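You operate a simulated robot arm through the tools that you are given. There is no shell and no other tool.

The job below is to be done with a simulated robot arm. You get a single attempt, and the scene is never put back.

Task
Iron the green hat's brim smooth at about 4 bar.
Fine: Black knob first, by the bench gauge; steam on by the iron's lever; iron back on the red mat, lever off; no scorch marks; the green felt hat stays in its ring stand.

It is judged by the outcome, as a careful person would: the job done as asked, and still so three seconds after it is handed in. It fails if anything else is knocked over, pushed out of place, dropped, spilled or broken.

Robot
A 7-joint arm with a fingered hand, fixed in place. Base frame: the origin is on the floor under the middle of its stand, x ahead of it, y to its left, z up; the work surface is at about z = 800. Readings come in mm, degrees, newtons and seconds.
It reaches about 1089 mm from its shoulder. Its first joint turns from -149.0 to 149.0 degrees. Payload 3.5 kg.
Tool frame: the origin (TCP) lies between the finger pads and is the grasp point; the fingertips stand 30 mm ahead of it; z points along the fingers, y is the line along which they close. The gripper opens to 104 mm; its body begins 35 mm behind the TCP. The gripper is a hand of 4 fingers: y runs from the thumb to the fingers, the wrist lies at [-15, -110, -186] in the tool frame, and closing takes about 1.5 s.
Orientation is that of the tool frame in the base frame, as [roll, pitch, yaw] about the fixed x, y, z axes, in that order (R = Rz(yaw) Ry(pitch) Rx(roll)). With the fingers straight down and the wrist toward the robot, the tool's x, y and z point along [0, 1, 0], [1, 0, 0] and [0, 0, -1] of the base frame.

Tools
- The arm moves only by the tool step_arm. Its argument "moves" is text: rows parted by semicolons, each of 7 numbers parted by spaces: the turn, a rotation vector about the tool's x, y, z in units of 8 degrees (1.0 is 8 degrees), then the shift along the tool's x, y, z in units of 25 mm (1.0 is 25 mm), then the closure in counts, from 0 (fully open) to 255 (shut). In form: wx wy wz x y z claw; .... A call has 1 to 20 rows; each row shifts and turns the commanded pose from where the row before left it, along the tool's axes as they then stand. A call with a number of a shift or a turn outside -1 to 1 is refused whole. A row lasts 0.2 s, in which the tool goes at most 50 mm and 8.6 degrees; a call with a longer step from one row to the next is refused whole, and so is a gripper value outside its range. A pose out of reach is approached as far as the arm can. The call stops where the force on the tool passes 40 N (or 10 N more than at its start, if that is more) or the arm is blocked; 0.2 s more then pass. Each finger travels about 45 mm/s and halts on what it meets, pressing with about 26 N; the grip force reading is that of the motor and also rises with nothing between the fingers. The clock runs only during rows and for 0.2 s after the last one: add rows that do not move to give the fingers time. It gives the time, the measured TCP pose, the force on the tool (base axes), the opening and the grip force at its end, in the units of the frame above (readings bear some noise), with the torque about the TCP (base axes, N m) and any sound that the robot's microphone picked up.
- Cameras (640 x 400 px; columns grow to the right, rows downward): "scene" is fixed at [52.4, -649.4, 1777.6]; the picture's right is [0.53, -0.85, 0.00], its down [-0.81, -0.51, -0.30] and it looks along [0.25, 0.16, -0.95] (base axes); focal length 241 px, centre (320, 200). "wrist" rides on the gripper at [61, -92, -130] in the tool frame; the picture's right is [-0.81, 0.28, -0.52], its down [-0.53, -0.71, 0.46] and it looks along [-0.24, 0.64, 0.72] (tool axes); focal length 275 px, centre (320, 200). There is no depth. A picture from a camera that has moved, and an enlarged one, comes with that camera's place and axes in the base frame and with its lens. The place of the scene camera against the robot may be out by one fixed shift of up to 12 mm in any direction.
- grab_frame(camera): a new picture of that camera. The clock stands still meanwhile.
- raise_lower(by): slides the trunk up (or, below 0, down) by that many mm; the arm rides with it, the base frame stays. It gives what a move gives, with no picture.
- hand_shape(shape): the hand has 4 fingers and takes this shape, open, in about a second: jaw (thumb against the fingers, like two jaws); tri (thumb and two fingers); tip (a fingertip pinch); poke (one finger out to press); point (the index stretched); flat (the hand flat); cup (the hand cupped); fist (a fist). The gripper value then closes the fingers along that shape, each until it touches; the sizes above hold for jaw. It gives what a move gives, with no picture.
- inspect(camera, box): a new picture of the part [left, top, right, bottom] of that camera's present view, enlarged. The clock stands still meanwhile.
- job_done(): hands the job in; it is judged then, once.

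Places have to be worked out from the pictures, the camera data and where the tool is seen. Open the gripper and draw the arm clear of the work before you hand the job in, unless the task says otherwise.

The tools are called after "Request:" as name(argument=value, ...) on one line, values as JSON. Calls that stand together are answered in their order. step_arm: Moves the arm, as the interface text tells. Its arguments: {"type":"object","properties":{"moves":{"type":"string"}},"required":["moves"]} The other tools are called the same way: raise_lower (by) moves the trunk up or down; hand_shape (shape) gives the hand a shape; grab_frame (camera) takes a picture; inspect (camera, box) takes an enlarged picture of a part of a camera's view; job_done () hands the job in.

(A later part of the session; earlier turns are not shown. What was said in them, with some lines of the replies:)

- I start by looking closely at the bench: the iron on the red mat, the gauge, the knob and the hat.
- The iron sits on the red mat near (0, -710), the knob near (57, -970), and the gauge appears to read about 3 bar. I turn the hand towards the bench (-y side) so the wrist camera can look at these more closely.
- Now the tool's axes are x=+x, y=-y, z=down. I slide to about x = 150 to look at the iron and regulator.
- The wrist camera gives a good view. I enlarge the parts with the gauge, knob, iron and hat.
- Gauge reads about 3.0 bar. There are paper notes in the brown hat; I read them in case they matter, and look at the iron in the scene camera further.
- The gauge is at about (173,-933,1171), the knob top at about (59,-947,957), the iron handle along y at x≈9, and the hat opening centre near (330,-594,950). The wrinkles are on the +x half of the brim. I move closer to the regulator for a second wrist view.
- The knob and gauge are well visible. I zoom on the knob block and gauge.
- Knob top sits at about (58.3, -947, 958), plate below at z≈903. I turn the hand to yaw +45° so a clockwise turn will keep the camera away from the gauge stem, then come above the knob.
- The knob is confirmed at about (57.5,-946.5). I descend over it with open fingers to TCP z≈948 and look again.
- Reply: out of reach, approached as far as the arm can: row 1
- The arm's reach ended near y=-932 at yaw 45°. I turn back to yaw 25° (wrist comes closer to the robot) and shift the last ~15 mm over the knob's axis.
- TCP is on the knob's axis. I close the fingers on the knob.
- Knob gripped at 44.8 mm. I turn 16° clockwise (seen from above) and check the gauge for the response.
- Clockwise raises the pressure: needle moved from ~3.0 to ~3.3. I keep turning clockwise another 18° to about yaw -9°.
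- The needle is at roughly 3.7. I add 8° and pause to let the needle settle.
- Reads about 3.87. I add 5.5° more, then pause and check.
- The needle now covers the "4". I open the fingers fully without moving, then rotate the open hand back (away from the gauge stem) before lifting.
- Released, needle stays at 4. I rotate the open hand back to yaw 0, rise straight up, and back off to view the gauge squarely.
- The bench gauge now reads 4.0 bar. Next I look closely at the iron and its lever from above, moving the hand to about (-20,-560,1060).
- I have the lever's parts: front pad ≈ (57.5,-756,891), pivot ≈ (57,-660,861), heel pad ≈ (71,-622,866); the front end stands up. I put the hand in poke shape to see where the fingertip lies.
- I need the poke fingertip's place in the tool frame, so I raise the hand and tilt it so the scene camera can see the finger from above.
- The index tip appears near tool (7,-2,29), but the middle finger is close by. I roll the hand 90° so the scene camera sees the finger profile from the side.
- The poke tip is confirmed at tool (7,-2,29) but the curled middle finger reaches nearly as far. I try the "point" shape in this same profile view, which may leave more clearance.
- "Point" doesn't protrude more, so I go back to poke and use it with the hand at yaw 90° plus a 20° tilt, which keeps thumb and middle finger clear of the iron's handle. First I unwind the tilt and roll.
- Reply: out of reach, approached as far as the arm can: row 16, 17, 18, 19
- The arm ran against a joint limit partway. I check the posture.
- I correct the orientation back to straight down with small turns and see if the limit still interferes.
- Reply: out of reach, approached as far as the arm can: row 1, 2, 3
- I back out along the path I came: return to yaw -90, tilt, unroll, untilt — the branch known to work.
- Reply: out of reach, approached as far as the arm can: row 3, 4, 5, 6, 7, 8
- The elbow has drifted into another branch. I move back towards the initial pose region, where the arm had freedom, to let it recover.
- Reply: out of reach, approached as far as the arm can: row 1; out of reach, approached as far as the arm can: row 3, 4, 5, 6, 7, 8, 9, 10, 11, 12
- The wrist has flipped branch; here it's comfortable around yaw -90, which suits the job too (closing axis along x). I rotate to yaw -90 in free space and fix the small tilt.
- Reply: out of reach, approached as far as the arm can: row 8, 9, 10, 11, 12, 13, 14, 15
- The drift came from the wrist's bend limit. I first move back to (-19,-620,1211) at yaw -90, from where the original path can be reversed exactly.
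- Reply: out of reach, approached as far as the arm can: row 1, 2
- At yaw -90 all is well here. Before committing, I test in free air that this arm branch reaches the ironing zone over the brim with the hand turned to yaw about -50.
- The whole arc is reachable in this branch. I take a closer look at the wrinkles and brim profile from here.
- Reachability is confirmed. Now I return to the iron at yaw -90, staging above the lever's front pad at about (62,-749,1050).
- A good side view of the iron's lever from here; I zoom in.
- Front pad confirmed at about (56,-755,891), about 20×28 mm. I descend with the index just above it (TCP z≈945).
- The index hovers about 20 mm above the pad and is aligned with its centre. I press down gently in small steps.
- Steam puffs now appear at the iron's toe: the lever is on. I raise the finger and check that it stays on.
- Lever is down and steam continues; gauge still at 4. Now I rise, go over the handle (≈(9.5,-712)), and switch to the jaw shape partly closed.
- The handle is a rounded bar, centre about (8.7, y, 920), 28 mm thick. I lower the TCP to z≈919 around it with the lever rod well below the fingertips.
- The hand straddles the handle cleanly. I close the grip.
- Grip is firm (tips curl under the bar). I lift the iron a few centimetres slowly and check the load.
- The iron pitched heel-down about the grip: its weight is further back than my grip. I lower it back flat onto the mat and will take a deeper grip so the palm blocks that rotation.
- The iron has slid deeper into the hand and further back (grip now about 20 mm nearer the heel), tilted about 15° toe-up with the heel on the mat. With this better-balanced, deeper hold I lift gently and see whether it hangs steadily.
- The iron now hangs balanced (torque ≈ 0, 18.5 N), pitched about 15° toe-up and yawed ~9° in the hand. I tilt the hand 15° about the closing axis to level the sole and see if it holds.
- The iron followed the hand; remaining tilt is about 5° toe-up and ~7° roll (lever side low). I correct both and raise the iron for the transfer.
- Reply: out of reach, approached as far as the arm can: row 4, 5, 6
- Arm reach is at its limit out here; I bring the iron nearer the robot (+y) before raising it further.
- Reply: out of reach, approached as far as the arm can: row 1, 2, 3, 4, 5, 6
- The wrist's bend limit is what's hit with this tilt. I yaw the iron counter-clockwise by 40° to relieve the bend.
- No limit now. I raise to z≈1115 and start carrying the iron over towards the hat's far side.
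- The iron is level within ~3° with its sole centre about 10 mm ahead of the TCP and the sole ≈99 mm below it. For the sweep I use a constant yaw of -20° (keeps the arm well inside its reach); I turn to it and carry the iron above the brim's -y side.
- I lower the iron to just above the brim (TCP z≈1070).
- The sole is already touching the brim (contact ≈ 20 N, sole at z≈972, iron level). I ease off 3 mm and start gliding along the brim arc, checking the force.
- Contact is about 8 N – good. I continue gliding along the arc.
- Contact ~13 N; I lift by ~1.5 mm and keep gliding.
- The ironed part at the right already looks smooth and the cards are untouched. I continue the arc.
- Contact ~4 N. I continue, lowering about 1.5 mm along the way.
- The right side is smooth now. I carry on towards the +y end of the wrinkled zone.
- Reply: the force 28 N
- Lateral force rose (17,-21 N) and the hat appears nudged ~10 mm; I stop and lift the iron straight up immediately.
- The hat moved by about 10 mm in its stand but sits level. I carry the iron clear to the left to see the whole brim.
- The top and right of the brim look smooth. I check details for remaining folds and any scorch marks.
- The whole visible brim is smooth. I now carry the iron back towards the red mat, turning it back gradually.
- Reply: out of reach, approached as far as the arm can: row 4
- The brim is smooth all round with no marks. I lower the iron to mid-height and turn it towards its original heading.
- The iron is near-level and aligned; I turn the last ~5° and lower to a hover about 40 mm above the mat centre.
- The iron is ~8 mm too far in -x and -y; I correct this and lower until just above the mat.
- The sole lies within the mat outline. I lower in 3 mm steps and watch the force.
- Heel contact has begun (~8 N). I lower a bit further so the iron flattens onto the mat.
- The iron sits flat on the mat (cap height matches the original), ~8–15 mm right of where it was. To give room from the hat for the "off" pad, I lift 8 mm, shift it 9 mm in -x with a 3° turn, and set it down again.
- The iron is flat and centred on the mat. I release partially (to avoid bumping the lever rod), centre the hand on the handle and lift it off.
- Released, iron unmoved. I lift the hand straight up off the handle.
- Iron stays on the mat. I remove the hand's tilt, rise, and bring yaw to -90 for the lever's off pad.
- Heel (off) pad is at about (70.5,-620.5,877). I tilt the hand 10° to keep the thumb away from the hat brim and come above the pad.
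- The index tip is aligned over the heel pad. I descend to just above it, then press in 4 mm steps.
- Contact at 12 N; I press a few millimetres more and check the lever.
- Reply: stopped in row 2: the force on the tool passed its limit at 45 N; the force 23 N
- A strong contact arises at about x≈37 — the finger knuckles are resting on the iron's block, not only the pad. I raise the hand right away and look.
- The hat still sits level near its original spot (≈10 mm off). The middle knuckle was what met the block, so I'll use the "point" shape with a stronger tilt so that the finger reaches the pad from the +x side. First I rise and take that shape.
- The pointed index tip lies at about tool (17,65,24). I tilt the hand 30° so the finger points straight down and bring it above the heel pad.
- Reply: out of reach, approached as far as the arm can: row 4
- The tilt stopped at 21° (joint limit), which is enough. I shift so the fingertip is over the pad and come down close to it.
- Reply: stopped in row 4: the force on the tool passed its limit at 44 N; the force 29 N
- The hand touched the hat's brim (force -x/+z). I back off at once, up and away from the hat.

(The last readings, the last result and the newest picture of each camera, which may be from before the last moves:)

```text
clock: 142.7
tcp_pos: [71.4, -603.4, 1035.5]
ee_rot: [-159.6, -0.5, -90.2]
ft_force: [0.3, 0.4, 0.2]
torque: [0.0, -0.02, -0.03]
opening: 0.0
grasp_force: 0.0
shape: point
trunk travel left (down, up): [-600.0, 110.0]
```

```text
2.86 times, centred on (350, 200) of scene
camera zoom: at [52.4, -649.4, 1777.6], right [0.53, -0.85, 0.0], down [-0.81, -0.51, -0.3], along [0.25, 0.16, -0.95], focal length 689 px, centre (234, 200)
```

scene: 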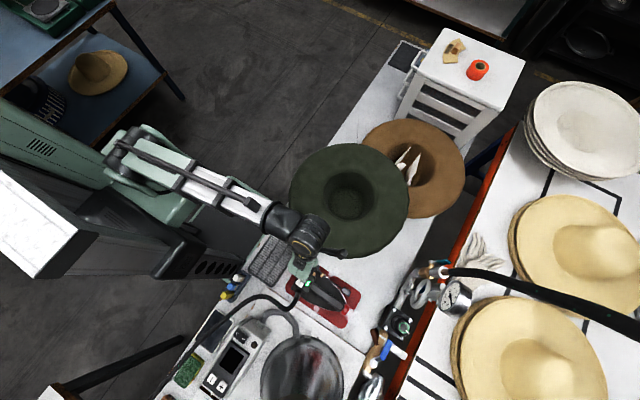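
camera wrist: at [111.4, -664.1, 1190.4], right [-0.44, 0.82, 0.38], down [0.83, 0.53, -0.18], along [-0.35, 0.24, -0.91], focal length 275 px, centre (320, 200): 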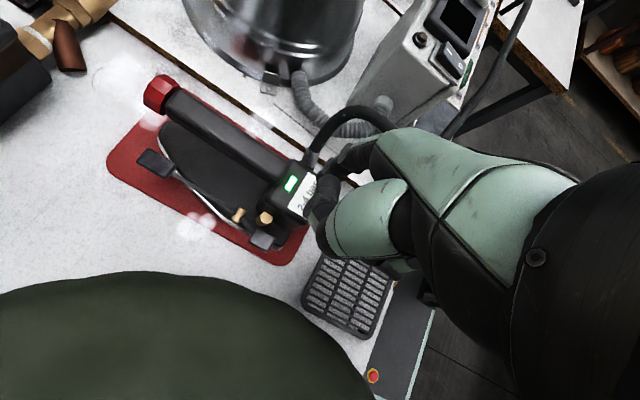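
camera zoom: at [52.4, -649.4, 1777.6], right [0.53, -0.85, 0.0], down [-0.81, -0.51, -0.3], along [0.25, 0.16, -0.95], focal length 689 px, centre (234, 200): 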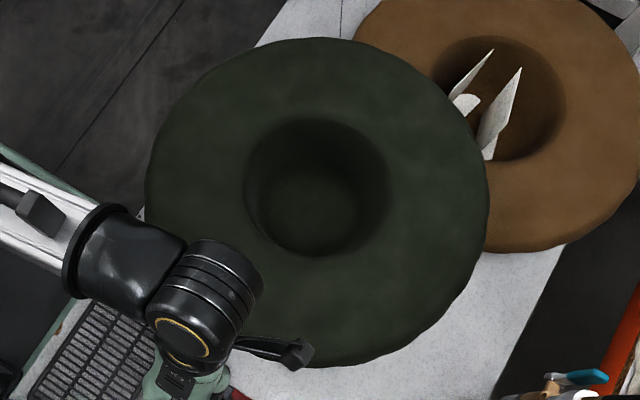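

The hat only shifted slightly (still level). The brim turns out to be a flat disc around z≈970 right out to its edge at x≈122, so I need a slimmer approach: use the open jaw's thumb with the hand tilted the other way (-18°), the fingers passing over the iron's block. I rise, re-orient and open the jaw.

Request:
step_arm(moves="0 0 0 0 0.3 -0.96 0;0 0 0 0 0.3 -0.96 0;0 0 0 0 0.3 -0.96 0;-0.96 0 0 0 0 0 0;-0.96 0 0 0 0 0 0;-0.64 0 0 0 0 0 0;0 0 -0.62 0 0 0 0;-0.75 0 0 0 0 0 0;-0.75 0 0 0 0 0 0;-0.75 0 0 0 0 0 0;0 0 0 0 0 0 0")

Request:
hand_shape(shape="jaw")

Request:
grab_frame(camera="wrist")

Request:
grab_frame(camera="scene")

```text
clock: 145.1
tcp_pos: [24.2, -602.2, 1092.4]
ee_rot: [161.8, -0.6, -85.2]
ft_force: [0.7, 0.3, -0.4]
torque: [0.03, 0.02, 0.02]
opening: 0.0
grasp_force: 0.0
shape: point
trunk travel left (down, up): [-600.0, 110.0]
```

```text
clock: 145.9
tcp_pos: [24.7, -602.8, 1091.9]
ee_rot: [162.0, -0.6, -85.3]
ft_force: [0.5, 0.7, 0.0]
torque: [0.0, 0.03, 0.03]
opening: 103.9
grasp_force: 0.1
shape: jaw
trunk travel left (down, up): [-600.0, 110.0]
```

```text
taken
camera wrist: at [157.2, -652.4, 1189.4], right [-0.17, 0.8, 0.57], down [0.49, 0.57, -0.66], along [-0.85, 0.17, -0.49], focal length 275 px, centre (320, 200)
```

wrist: 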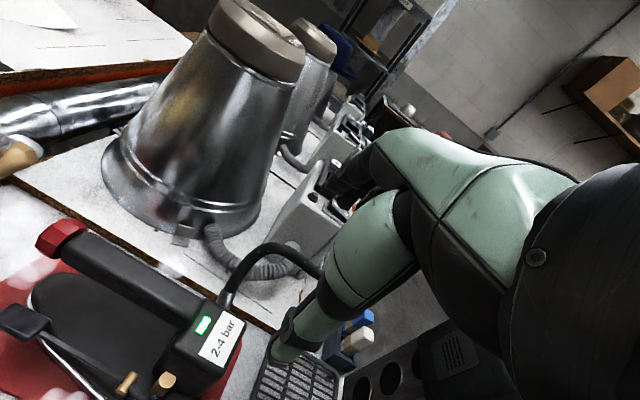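

```text
taken
```

scene: 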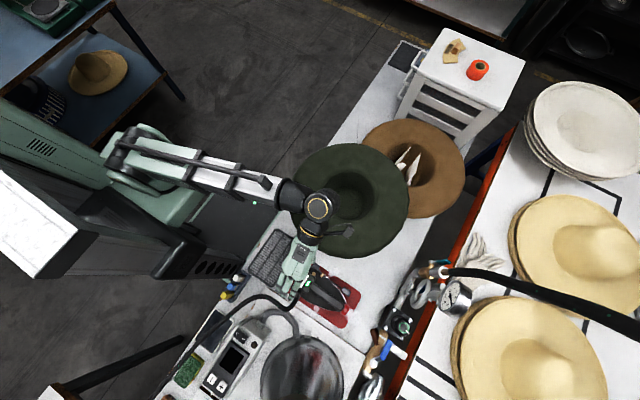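

Orientation reached. The thumb tip is about 51 mm towards +x and 49 mm below the TCP; I bring it down to ~25 mm above the heel pad.

Request:
step_arm(moves="0 0 0 0.141 -0.253 0.878 0;0 0 0 0.141 -0.253 0.878 0;0 0 0 0.141 -0.253 0.878 0;0 0 0 0.141 -0.253 0.878 0;0 0 0 0.141 -0.253 0.878 0;0 0 0 0.141 -0.253 0.878 0;0 0 0 0 0 0 0")

Request:
grab_frame(camera="wrist")

Request:
inspect(camera="wrist", box=[200, 230, 380, 400])

Request:
inspect(camera="scene", box=[270, 225, 380, 335])

```text
clock: 147.6
tcp_pos: [21.5, -625.3, 955.3]
ee_rot: [161.9, -0.6, -85.2]
ft_force: [-0.1, 0.4, 0.5]
torque: [0.0, 0.01, -0.05]
opening: 103.9
grasp_force: 0.0
shape: jaw
trunk travel left (down, up): [-600.0, 110.0]
```

```text
taken
camera wrist: at [154.0, -674.8, 1052.5], right [-0.17, 0.8, 0.57], down [0.49, 0.57, -0.66], along [-0.85, 0.17, -0.49], focal length 275 px, centre (320, 200)
```

wrist: 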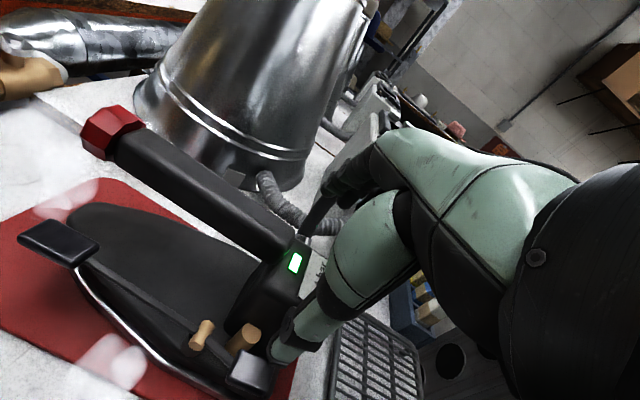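

```text
2.35 times, centred on (290, 315) of wrist
camera zoom: at [154.0, -674.8, 1052.5], right [-0.17, 0.8, 0.57], down [0.49, 0.57, -0.66], along [-0.85, 0.17, -0.49], focal length 648 px, centre (391, -71)
```

zoom: 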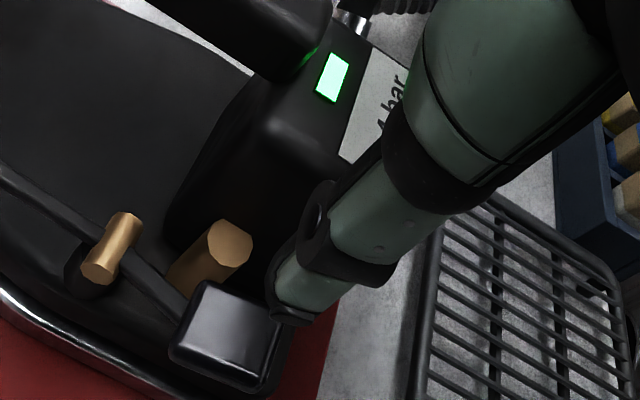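

```text
3.64 times, centred on (325, 280) of scene
camera zoom: at [52.4, -649.4, 1777.6], right [0.53, -0.85, 0.0], down [-0.81, -0.51, -0.3], along [0.25, 0.16, -0.95], focal length 877 px, centre (302, -91)
```

zoom: 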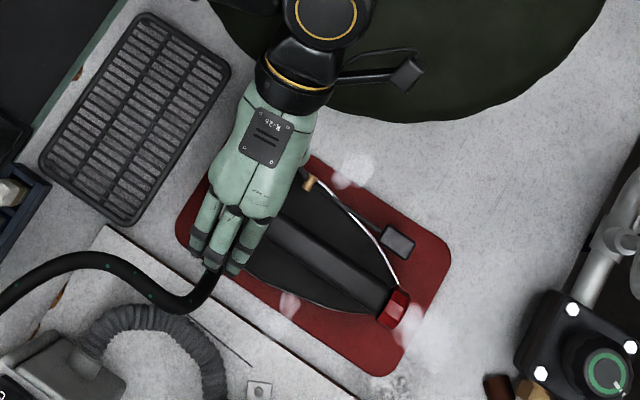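

The fingers would come down onto the hose fitting, so pressing with the thumb isn't safe either. A better idea: pinch the lever's front pad (well away from the hat) and lift it to switch off. I rise and look at the "tip" pinch shape.

Request:
step_arm(moves="0 0 0 0 0.25 -0.8 0;0 0 0 0 0.25 -0.8 0;0 0 0 0 0.25 -0.8 0;0 0 0 0 0.25 -0.8 0;0.75 0 0 0 0 -0.5 0;0.75 0 0 0 0 -0.5 0;0.75 0 0 0 0 0 0;0 0 0.58 0 0 0 0")

Request:
hand_shape(shape="tip")

Request:
grab_frame(camera="wrist")

Request:
inspect(camera="wrist", box=[240, 120, 420, 400])

Request:
inspect(camera="scene", box=[270, 225, 380, 335])

```text
clock: 149.3
tcp_pos: [29.4, -624.8, 1063.5]
ee_rot: [180.0, -0.6, -89.8]
ft_force: [0.3, 0.2, 0.3]
torque: [0.02, 0.01, -0.01]
opening: 103.7
grasp_force: 0.0
shape: jaw
trunk travel left (down, up): [-600.0, 110.0]
```

```text
clock: 150.2
tcp_pos: [30.5, -624.0, 1062.8]
ee_rot: [-180.0, -0.6, -89.7]
ft_force: [0.4, 0.0, -0.1]
torque: [-0.01, -0.01, 0.0]
opening: 103.9
grasp_force: 0.0
shape: tip
trunk travel left (down, up): [-600.0, 110.0]
```

```text
taken
camera wrist: at [122.3, -683.9, 1195.7], right [-0.28, 0.81, 0.51], down [0.71, 0.53, -0.46], along [-0.65, 0.23, -0.73], focal length 275 px, centre (320, 200)
```

wrist: 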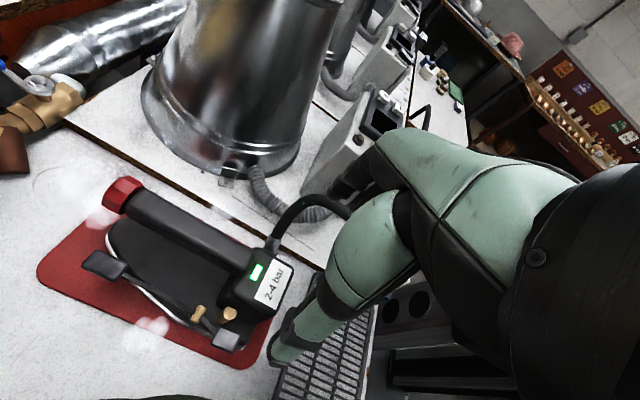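

```text
1.43 times, centred on (330, 260) of wrist
camera zoom: at [122.3, -683.9, 1195.7], right [-0.28, 0.81, 0.51], down [0.71, 0.53, -0.46], along [-0.65, 0.23, -0.73], focal length 393 px, centre (306, 114)
```

zoom: 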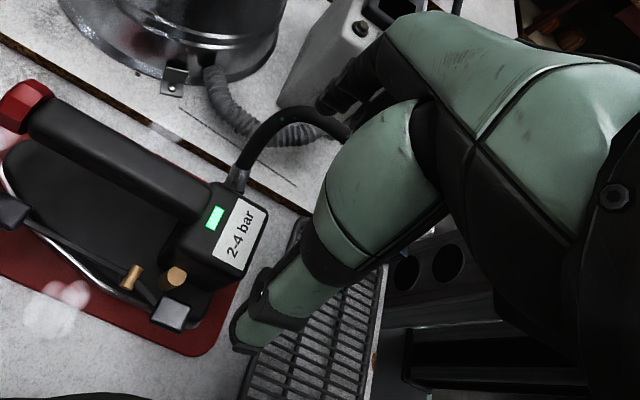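

```text
3.64 times, centred on (325, 280) of scene
camera zoom: at [52.4, -649.4, 1777.6], right [0.53, -0.85, 0.0], down [-0.81, -0.51, -0.3], along [0.25, 0.16, -0.95], focal length 877 px, centre (302, -91)
```

zoom: 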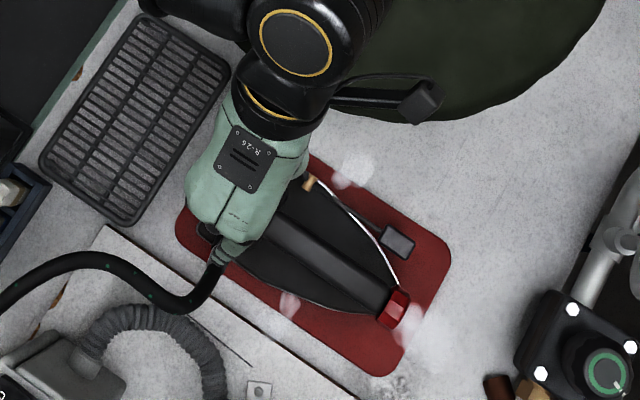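

In "tip" shape only thumb and index are extended; the rest are curled out of the way. With yaw -75 and -20° tilt, the thumb can press the heel pad while the index stays clear of hose and handle. I set this orientation and come above the pad.

Request:
step_arm(moves="0 0 -0.92 0 0 0 0;0 0 -0.92 0 0 0 0;-0.84 0 0 0 0 0 0;-0.83 0 0 0 0 0 0;-0.83 0 0 0 0 0 0;0 0 0 0.1 -0.175 0.812 0;0 0 0 0.1 -0.175 0.812 0;0 0 0 0.1 -0.175 0.812 0;0 0 0 0.1 -0.175 0.812 0;0 0 0 0.1 -0.175 0.812 0;0 0 0 0 0 0 0")

Request:
grab_frame(camera="wrist")

Request:
inspect(camera="wrist", box=[180, 230, 360, 400])

Request:
inspect(camera="scene", box=[270, 225, 380, 335])

```text
clock: 152.7
tcp_pos: [19.7, -640.7, 960.6]
ee_rot: [159.8, -0.6, -75.0]
ft_force: [0.5, -0.2, 0.7]
torque: [0.04, 0.0, 0.03]
opening: 104.1
grasp_force: 0.1
shape: tip
trunk travel left (down, up): [-600.0, 110.0]
```

```text
taken
camera wrist: at [162.4, -666.5, 1053.1], right [-0.29, 0.77, 0.57], down [0.36, 0.64, -0.68], along [-0.89, 0.01, -0.46], focal length 275 px, centre (320, 200)
```

wrist: 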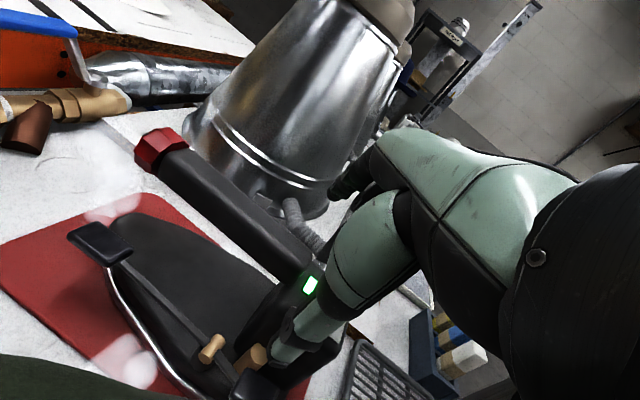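

```text
2.35 times, centred on (270, 315) of wrist
camera zoom: at [162.4, -666.5, 1053.1], right [-0.29, 0.77, 0.57], down [0.36, 0.64, -0.68], along [-0.89, 0.01, -0.46], focal length 648 px, centre (438, -71)
```

zoom: 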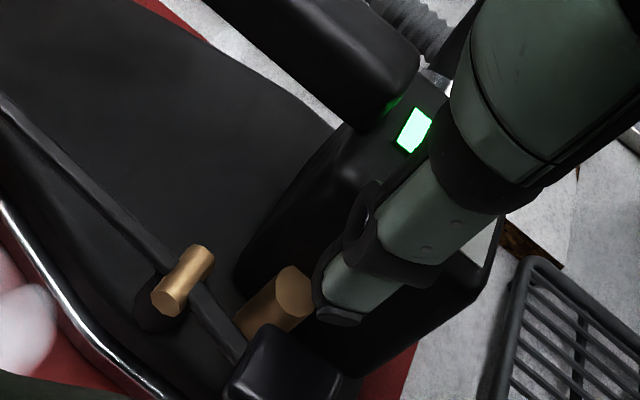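

```text
3.64 times, centred on (325, 280) of scene
camera zoom: at [52.4, -649.4, 1777.6], right [0.53, -0.85, 0.0], down [-0.81, -0.51, -0.3], along [0.25, 0.16, -0.95], focal length 877 px, centre (302, -91)
```

zoom: 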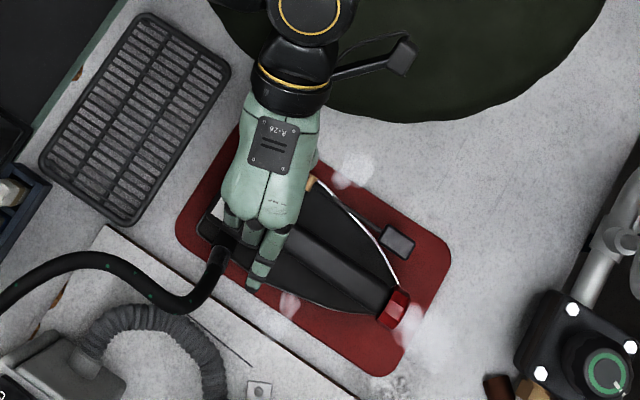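

The thumb is nearly aligned over the heel pad (3 mm off). I nudge it and lower to contact in small steps.

Request:
step_arm(moves="0 0 0 -0.076 -0.28 0.47 0;0 0 0 0 -0.16 0.44 0;0 0 0 0 -0.041 0.113 0;0 0 0 0 0 0 0")

Request:
inspect(camera="wrist", box=[180, 230, 360, 400])

Request:
inspect(camera="scene", box=[270, 225, 380, 335])

```text
clock: 153.7
tcp_pos: [21.3, -638.5, 932.8]
ee_rot: [159.9, -0.6, -75.1]
ft_force: [0.2, -0.1, -0.7]
torque: [-0.06, 0.01, 0.01]
opening: 103.9
grasp_force: 0.1
shape: tip
trunk travel left (down, up): [-600.0, 110.0]
```

```text
2.35 times, centred on (270, 315) of wrist
camera zoom: at [163.2, -663.7, 1024.9], right [-0.29, 0.77, 0.57], down [0.36, 0.64, -0.68], along [-0.89, 0.01, -0.46], focal length 648 px, centre (438, -71)
```

zoom: 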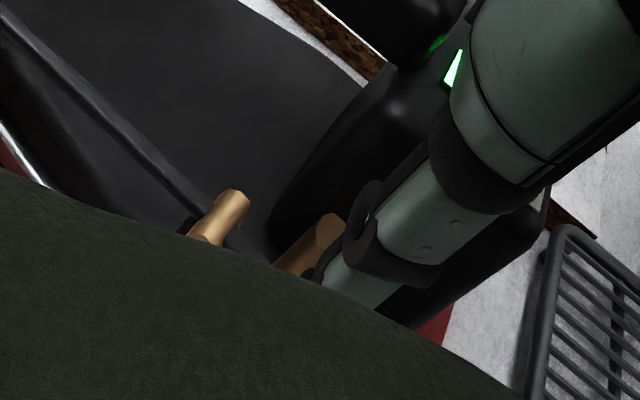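

```text
3.64 times, centred on (325, 280) of scene
camera zoom: at [52.4, -649.4, 1777.6], right [0.53, -0.85, 0.0], down [-0.81, -0.51, -0.3], along [0.25, 0.16, -0.95], focal length 877 px, centre (302, -91)
```

zoom: 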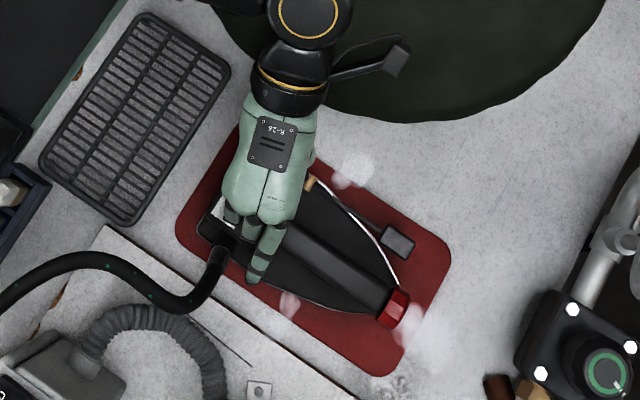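

No contact yet (thumb tip ≈ 882). I continue down in 3 mm steps.

Request:
step_arm(moves="0 0 0 0 -0.041 0.113 0;0 0 0 0 -0.041 0.113 0;0 0 0 0 0 0 0")

Request:
inspect(camera="scene", box=[270, 225, 380, 335])

```text
clock: 154.4
tcp_pos: [20.3, -638.9, 927.1]
ee_rot: [159.7, -0.6, -75.0]
ft_force: [0.3, 0.2, -0.3]
torque: [-0.01, -0.01, -0.02]
opening: 103.9
grasp_force: 0.1
shape: tip
trunk travel left (down, up): [-600.0, 110.0]
```

```text
3.64 times, centred on (325, 280) of scene
camera zoom: at [52.4, -649.4, 1777.6], right [0.53, -0.85, 0.0], down [-0.81, -0.51, -0.3], along [0.25, 0.16, -0.95], focal length 877 px, centre (302, -91)
```

zoom: 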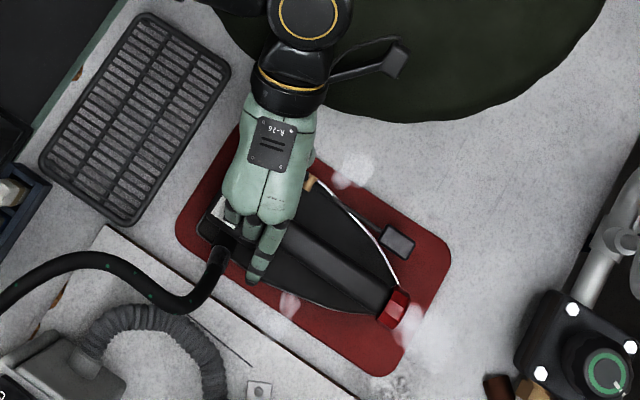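

Request:
step_arm(moves="0 0 0 0 -0.041 0.113 0;0 0 0 0 -0.041 0.113 0;0 0 0 0 0 0 0")

Request:
inspect(camera="scene", box=[270, 225, 380, 335])

```text
clock: 155.2
tcp_pos: [21.2, -638.2, 919.3]
ee_rot: [159.8, -0.6, -75.0]
ft_force: [-1.0, -0.7, 0.7]
torque: [0.02, 0.0, 0.0]
opening: 103.7
grasp_force: 0.1
shape: tip
trunk travel left (down, up): [-600.0, 110.0]
```

```text
3.64 times, centred on (325, 280) of scene
camera zoom: at [52.4, -649.4, 1777.6], right [0.53, -0.85, 0.0], down [-0.81, -0.51, -0.3], along [0.25, 0.16, -0.95], focal length 877 px, centre (302, -91)
```

zoom: 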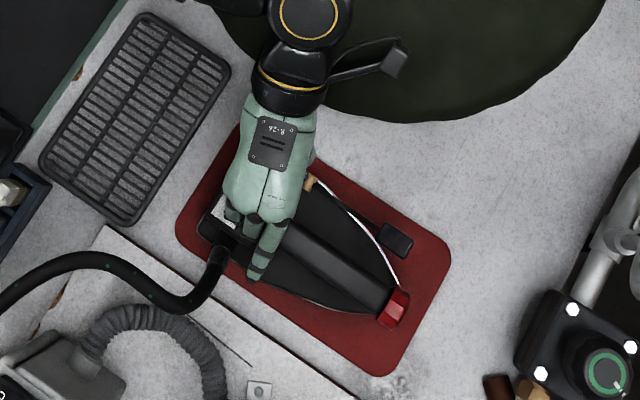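

The steam puffs have stopped and the front pad has risen: the lever is off. I lift the hand straight up and verify.

Request:
step_arm(moves="0 0 0 0 0.12 -0.33 0;0 0 0 0 0.27 -0.75 0;0 0 0 0 0.27 -0.75 0;0 0 0 0 0.27 -0.75 0;0 0 0 0 0.27 -0.75 0;0 0 0 0 0.27 -0.75 0;0 0 0 0 0.27 -0.75 0;0 0 0 0 0 0 0")

Request:
grab_frame(camera="wrist")

Request:
grab_frame(camera="scene")

Request:
inspect(camera="scene", box=[440, 275, 475, 315])

```text
clock: 157.1
tcp_pos: [21.8, -637.4, 1048.7]
ee_rot: [159.7, -0.6, -75.1]
ft_force: [0.6, -0.5, -0.3]
torque: [0.01, 0.03, 0.0]
opening: 103.7
grasp_force: 0.1
shape: tip
trunk travel left (down, up): [-600.0, 110.0]
```

```text
taken
camera wrist: at [164.0, -662.3, 1141.9], right [-0.29, 0.77, 0.57], down [0.36, 0.64, -0.68], along [-0.89, 0.01, -0.46], focal length 275 px, centre (320, 200)
```

wrist: 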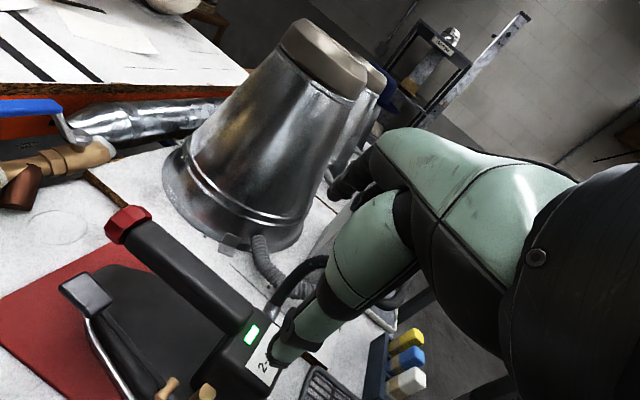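

```text
taken
```

scene: 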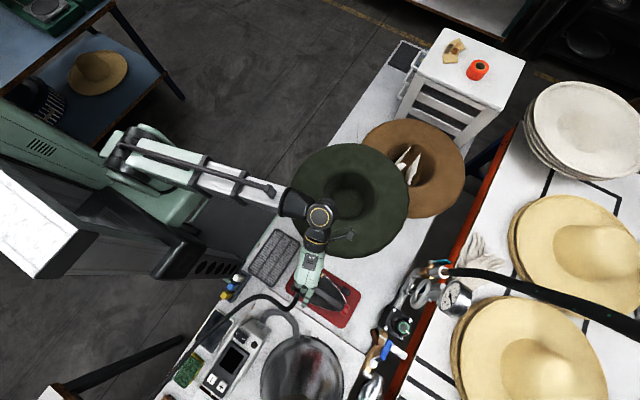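

```text
10.00 times, centred on (458, 295) of scene
camera zoom: at [52.4, -649.4, 1777.6], right [0.53, -0.85, 0.0], down [-0.81, -0.51, -0.3], along [0.25, 0.16, -0.95], focal length 2412 px, centre (-1055, -750)
```

zoom: 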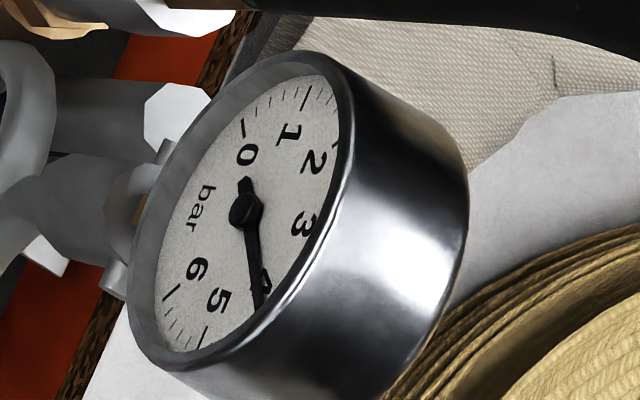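

Steam off, gauge still 4. I draw the arm back and up so I can inspect the hat and iron fully.

Request:
step_arm(moves="0 0 0 -0.3 0 -0.9 0;0 0 0 -0.3 0 -0.9 0;0 0 0 -0.8 0 -0.55 0;0 0 0 -0.8 0 -0.55 0;0 0 0 -0.8 0 -0.55 0;0 0 0 -0.8 0 -0.55 0;0 0 0 -0.8 0 -0.55 0;0 0 0 -0.8 0 -0.55 0;0 0 0 -0.8 0 -0.55 0")

Request:
grab_frame(camera="scene")

Request:
inspect(camera="scene", box=[270, 130, 430, 270])

Request:
inspect(camera="scene", box=[270, 245, 380, 335])

Request:
grab_frame(camera="wrist")

```text
clock: 159.1
tcp_pos: [28.1, -474.0, 1179.9]
ee_rot: [159.8, -0.6, -75.0]
ft_force: [0.1, -0.1, -0.2]
torque: [0.04, 0.0, 0.0]
opening: 104.0
grasp_force: 0.0
shape: tip
trunk travel left (down, up): [-600.0, 110.0]
```

```text
taken
```

scene: 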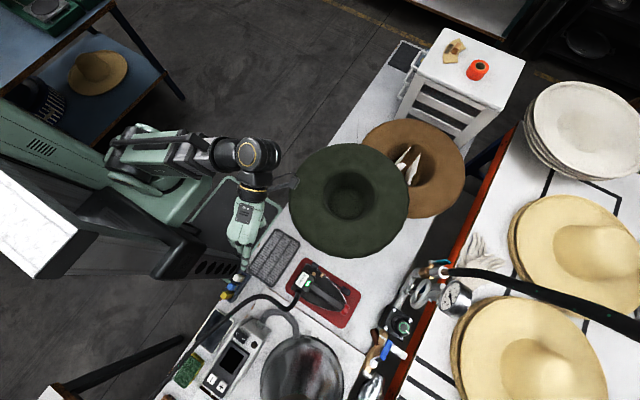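

```text
2.86 times, centred on (350, 200) of scene
camera zoom: at [52.4, -649.4, 1777.6], right [0.53, -0.85, 0.0], down [-0.81, -0.51, -0.3], along [0.25, 0.16, -0.95], focal length 689 px, centre (234, 200)
```

zoom: 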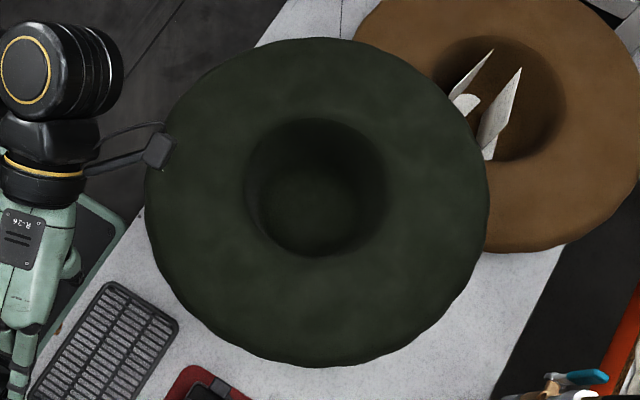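

```text
4.44 times, centred on (325, 290) of scene
camera zoom: at [52.4, -649.4, 1777.6], right [0.53, -0.85, 0.0], down [-0.81, -0.51, -0.3], along [0.25, 0.16, -0.95], focal length 1072 px, centre (298, -200)
```

zoom: 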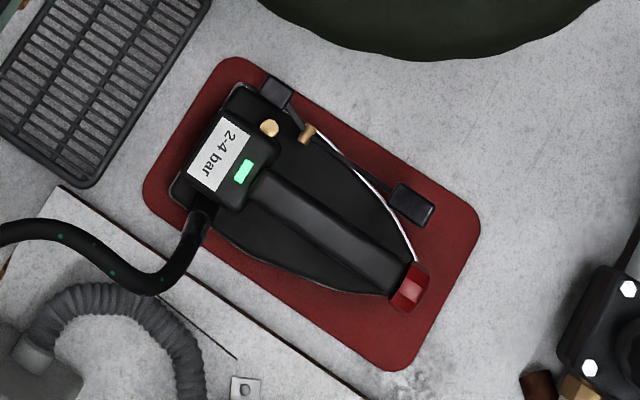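

```text
taken
camera wrist: at [170.3, -498.6, 1273.1], right [-0.29, 0.77, 0.57], down [0.36, 0.64, -0.68], along [-0.89, 0.01, -0.46], focal length 275 px, centre (320, 200)
```

wrist: 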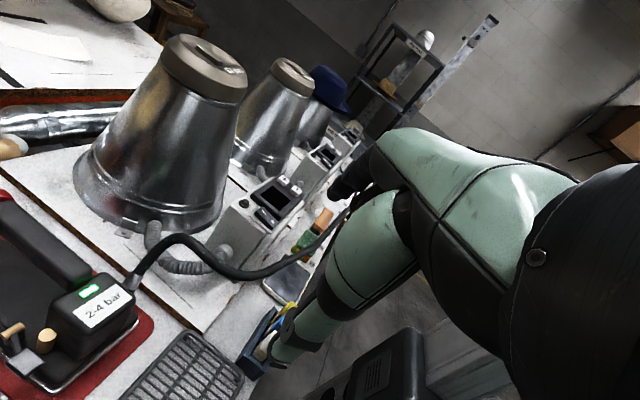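

Everything checks out:
- The brim is smooth all round with no scorch marks, and the hat is level in its stand.
- The iron is flat on the red mat, its lever is back in the off position, and there is no steam.
- The bench gauge reads 4 bar.
- The hand is open and clear of the work.

I hand the job in.

Request:
job_done()

```text
The job is handed in.
```

The green hat's brim is ironed smooth at about 4 bar, and I've handed the job in.

- **Pressure:** I set the black knob first. The bench gauge went from about 3 bar to 4, and it still read 4 at the end.
- **Steam and brim:** I switched steam on with the iron's lever and ran the iron along the wrinkled half of the brim. The camera views show no folds and no scorch marks.
- **Iron:** It is back flat on the red mat with the lever off and no steam coming out. It slipped toe-up when I first lifted it, so I set it back down on the mat before carrying it to the hat.
- **Hat:** I nudged it a few times, once at the end of the ironing and again while reaching for the lever's off pad. It now sits about 10 mm from where it started, level and at the same height. I couldn't see the ring stand under the brim, so I'm judging that it's still seated from its position and height.

The scene camera shows nothing else moved or knocked over, and the arm is clear with the hand open.
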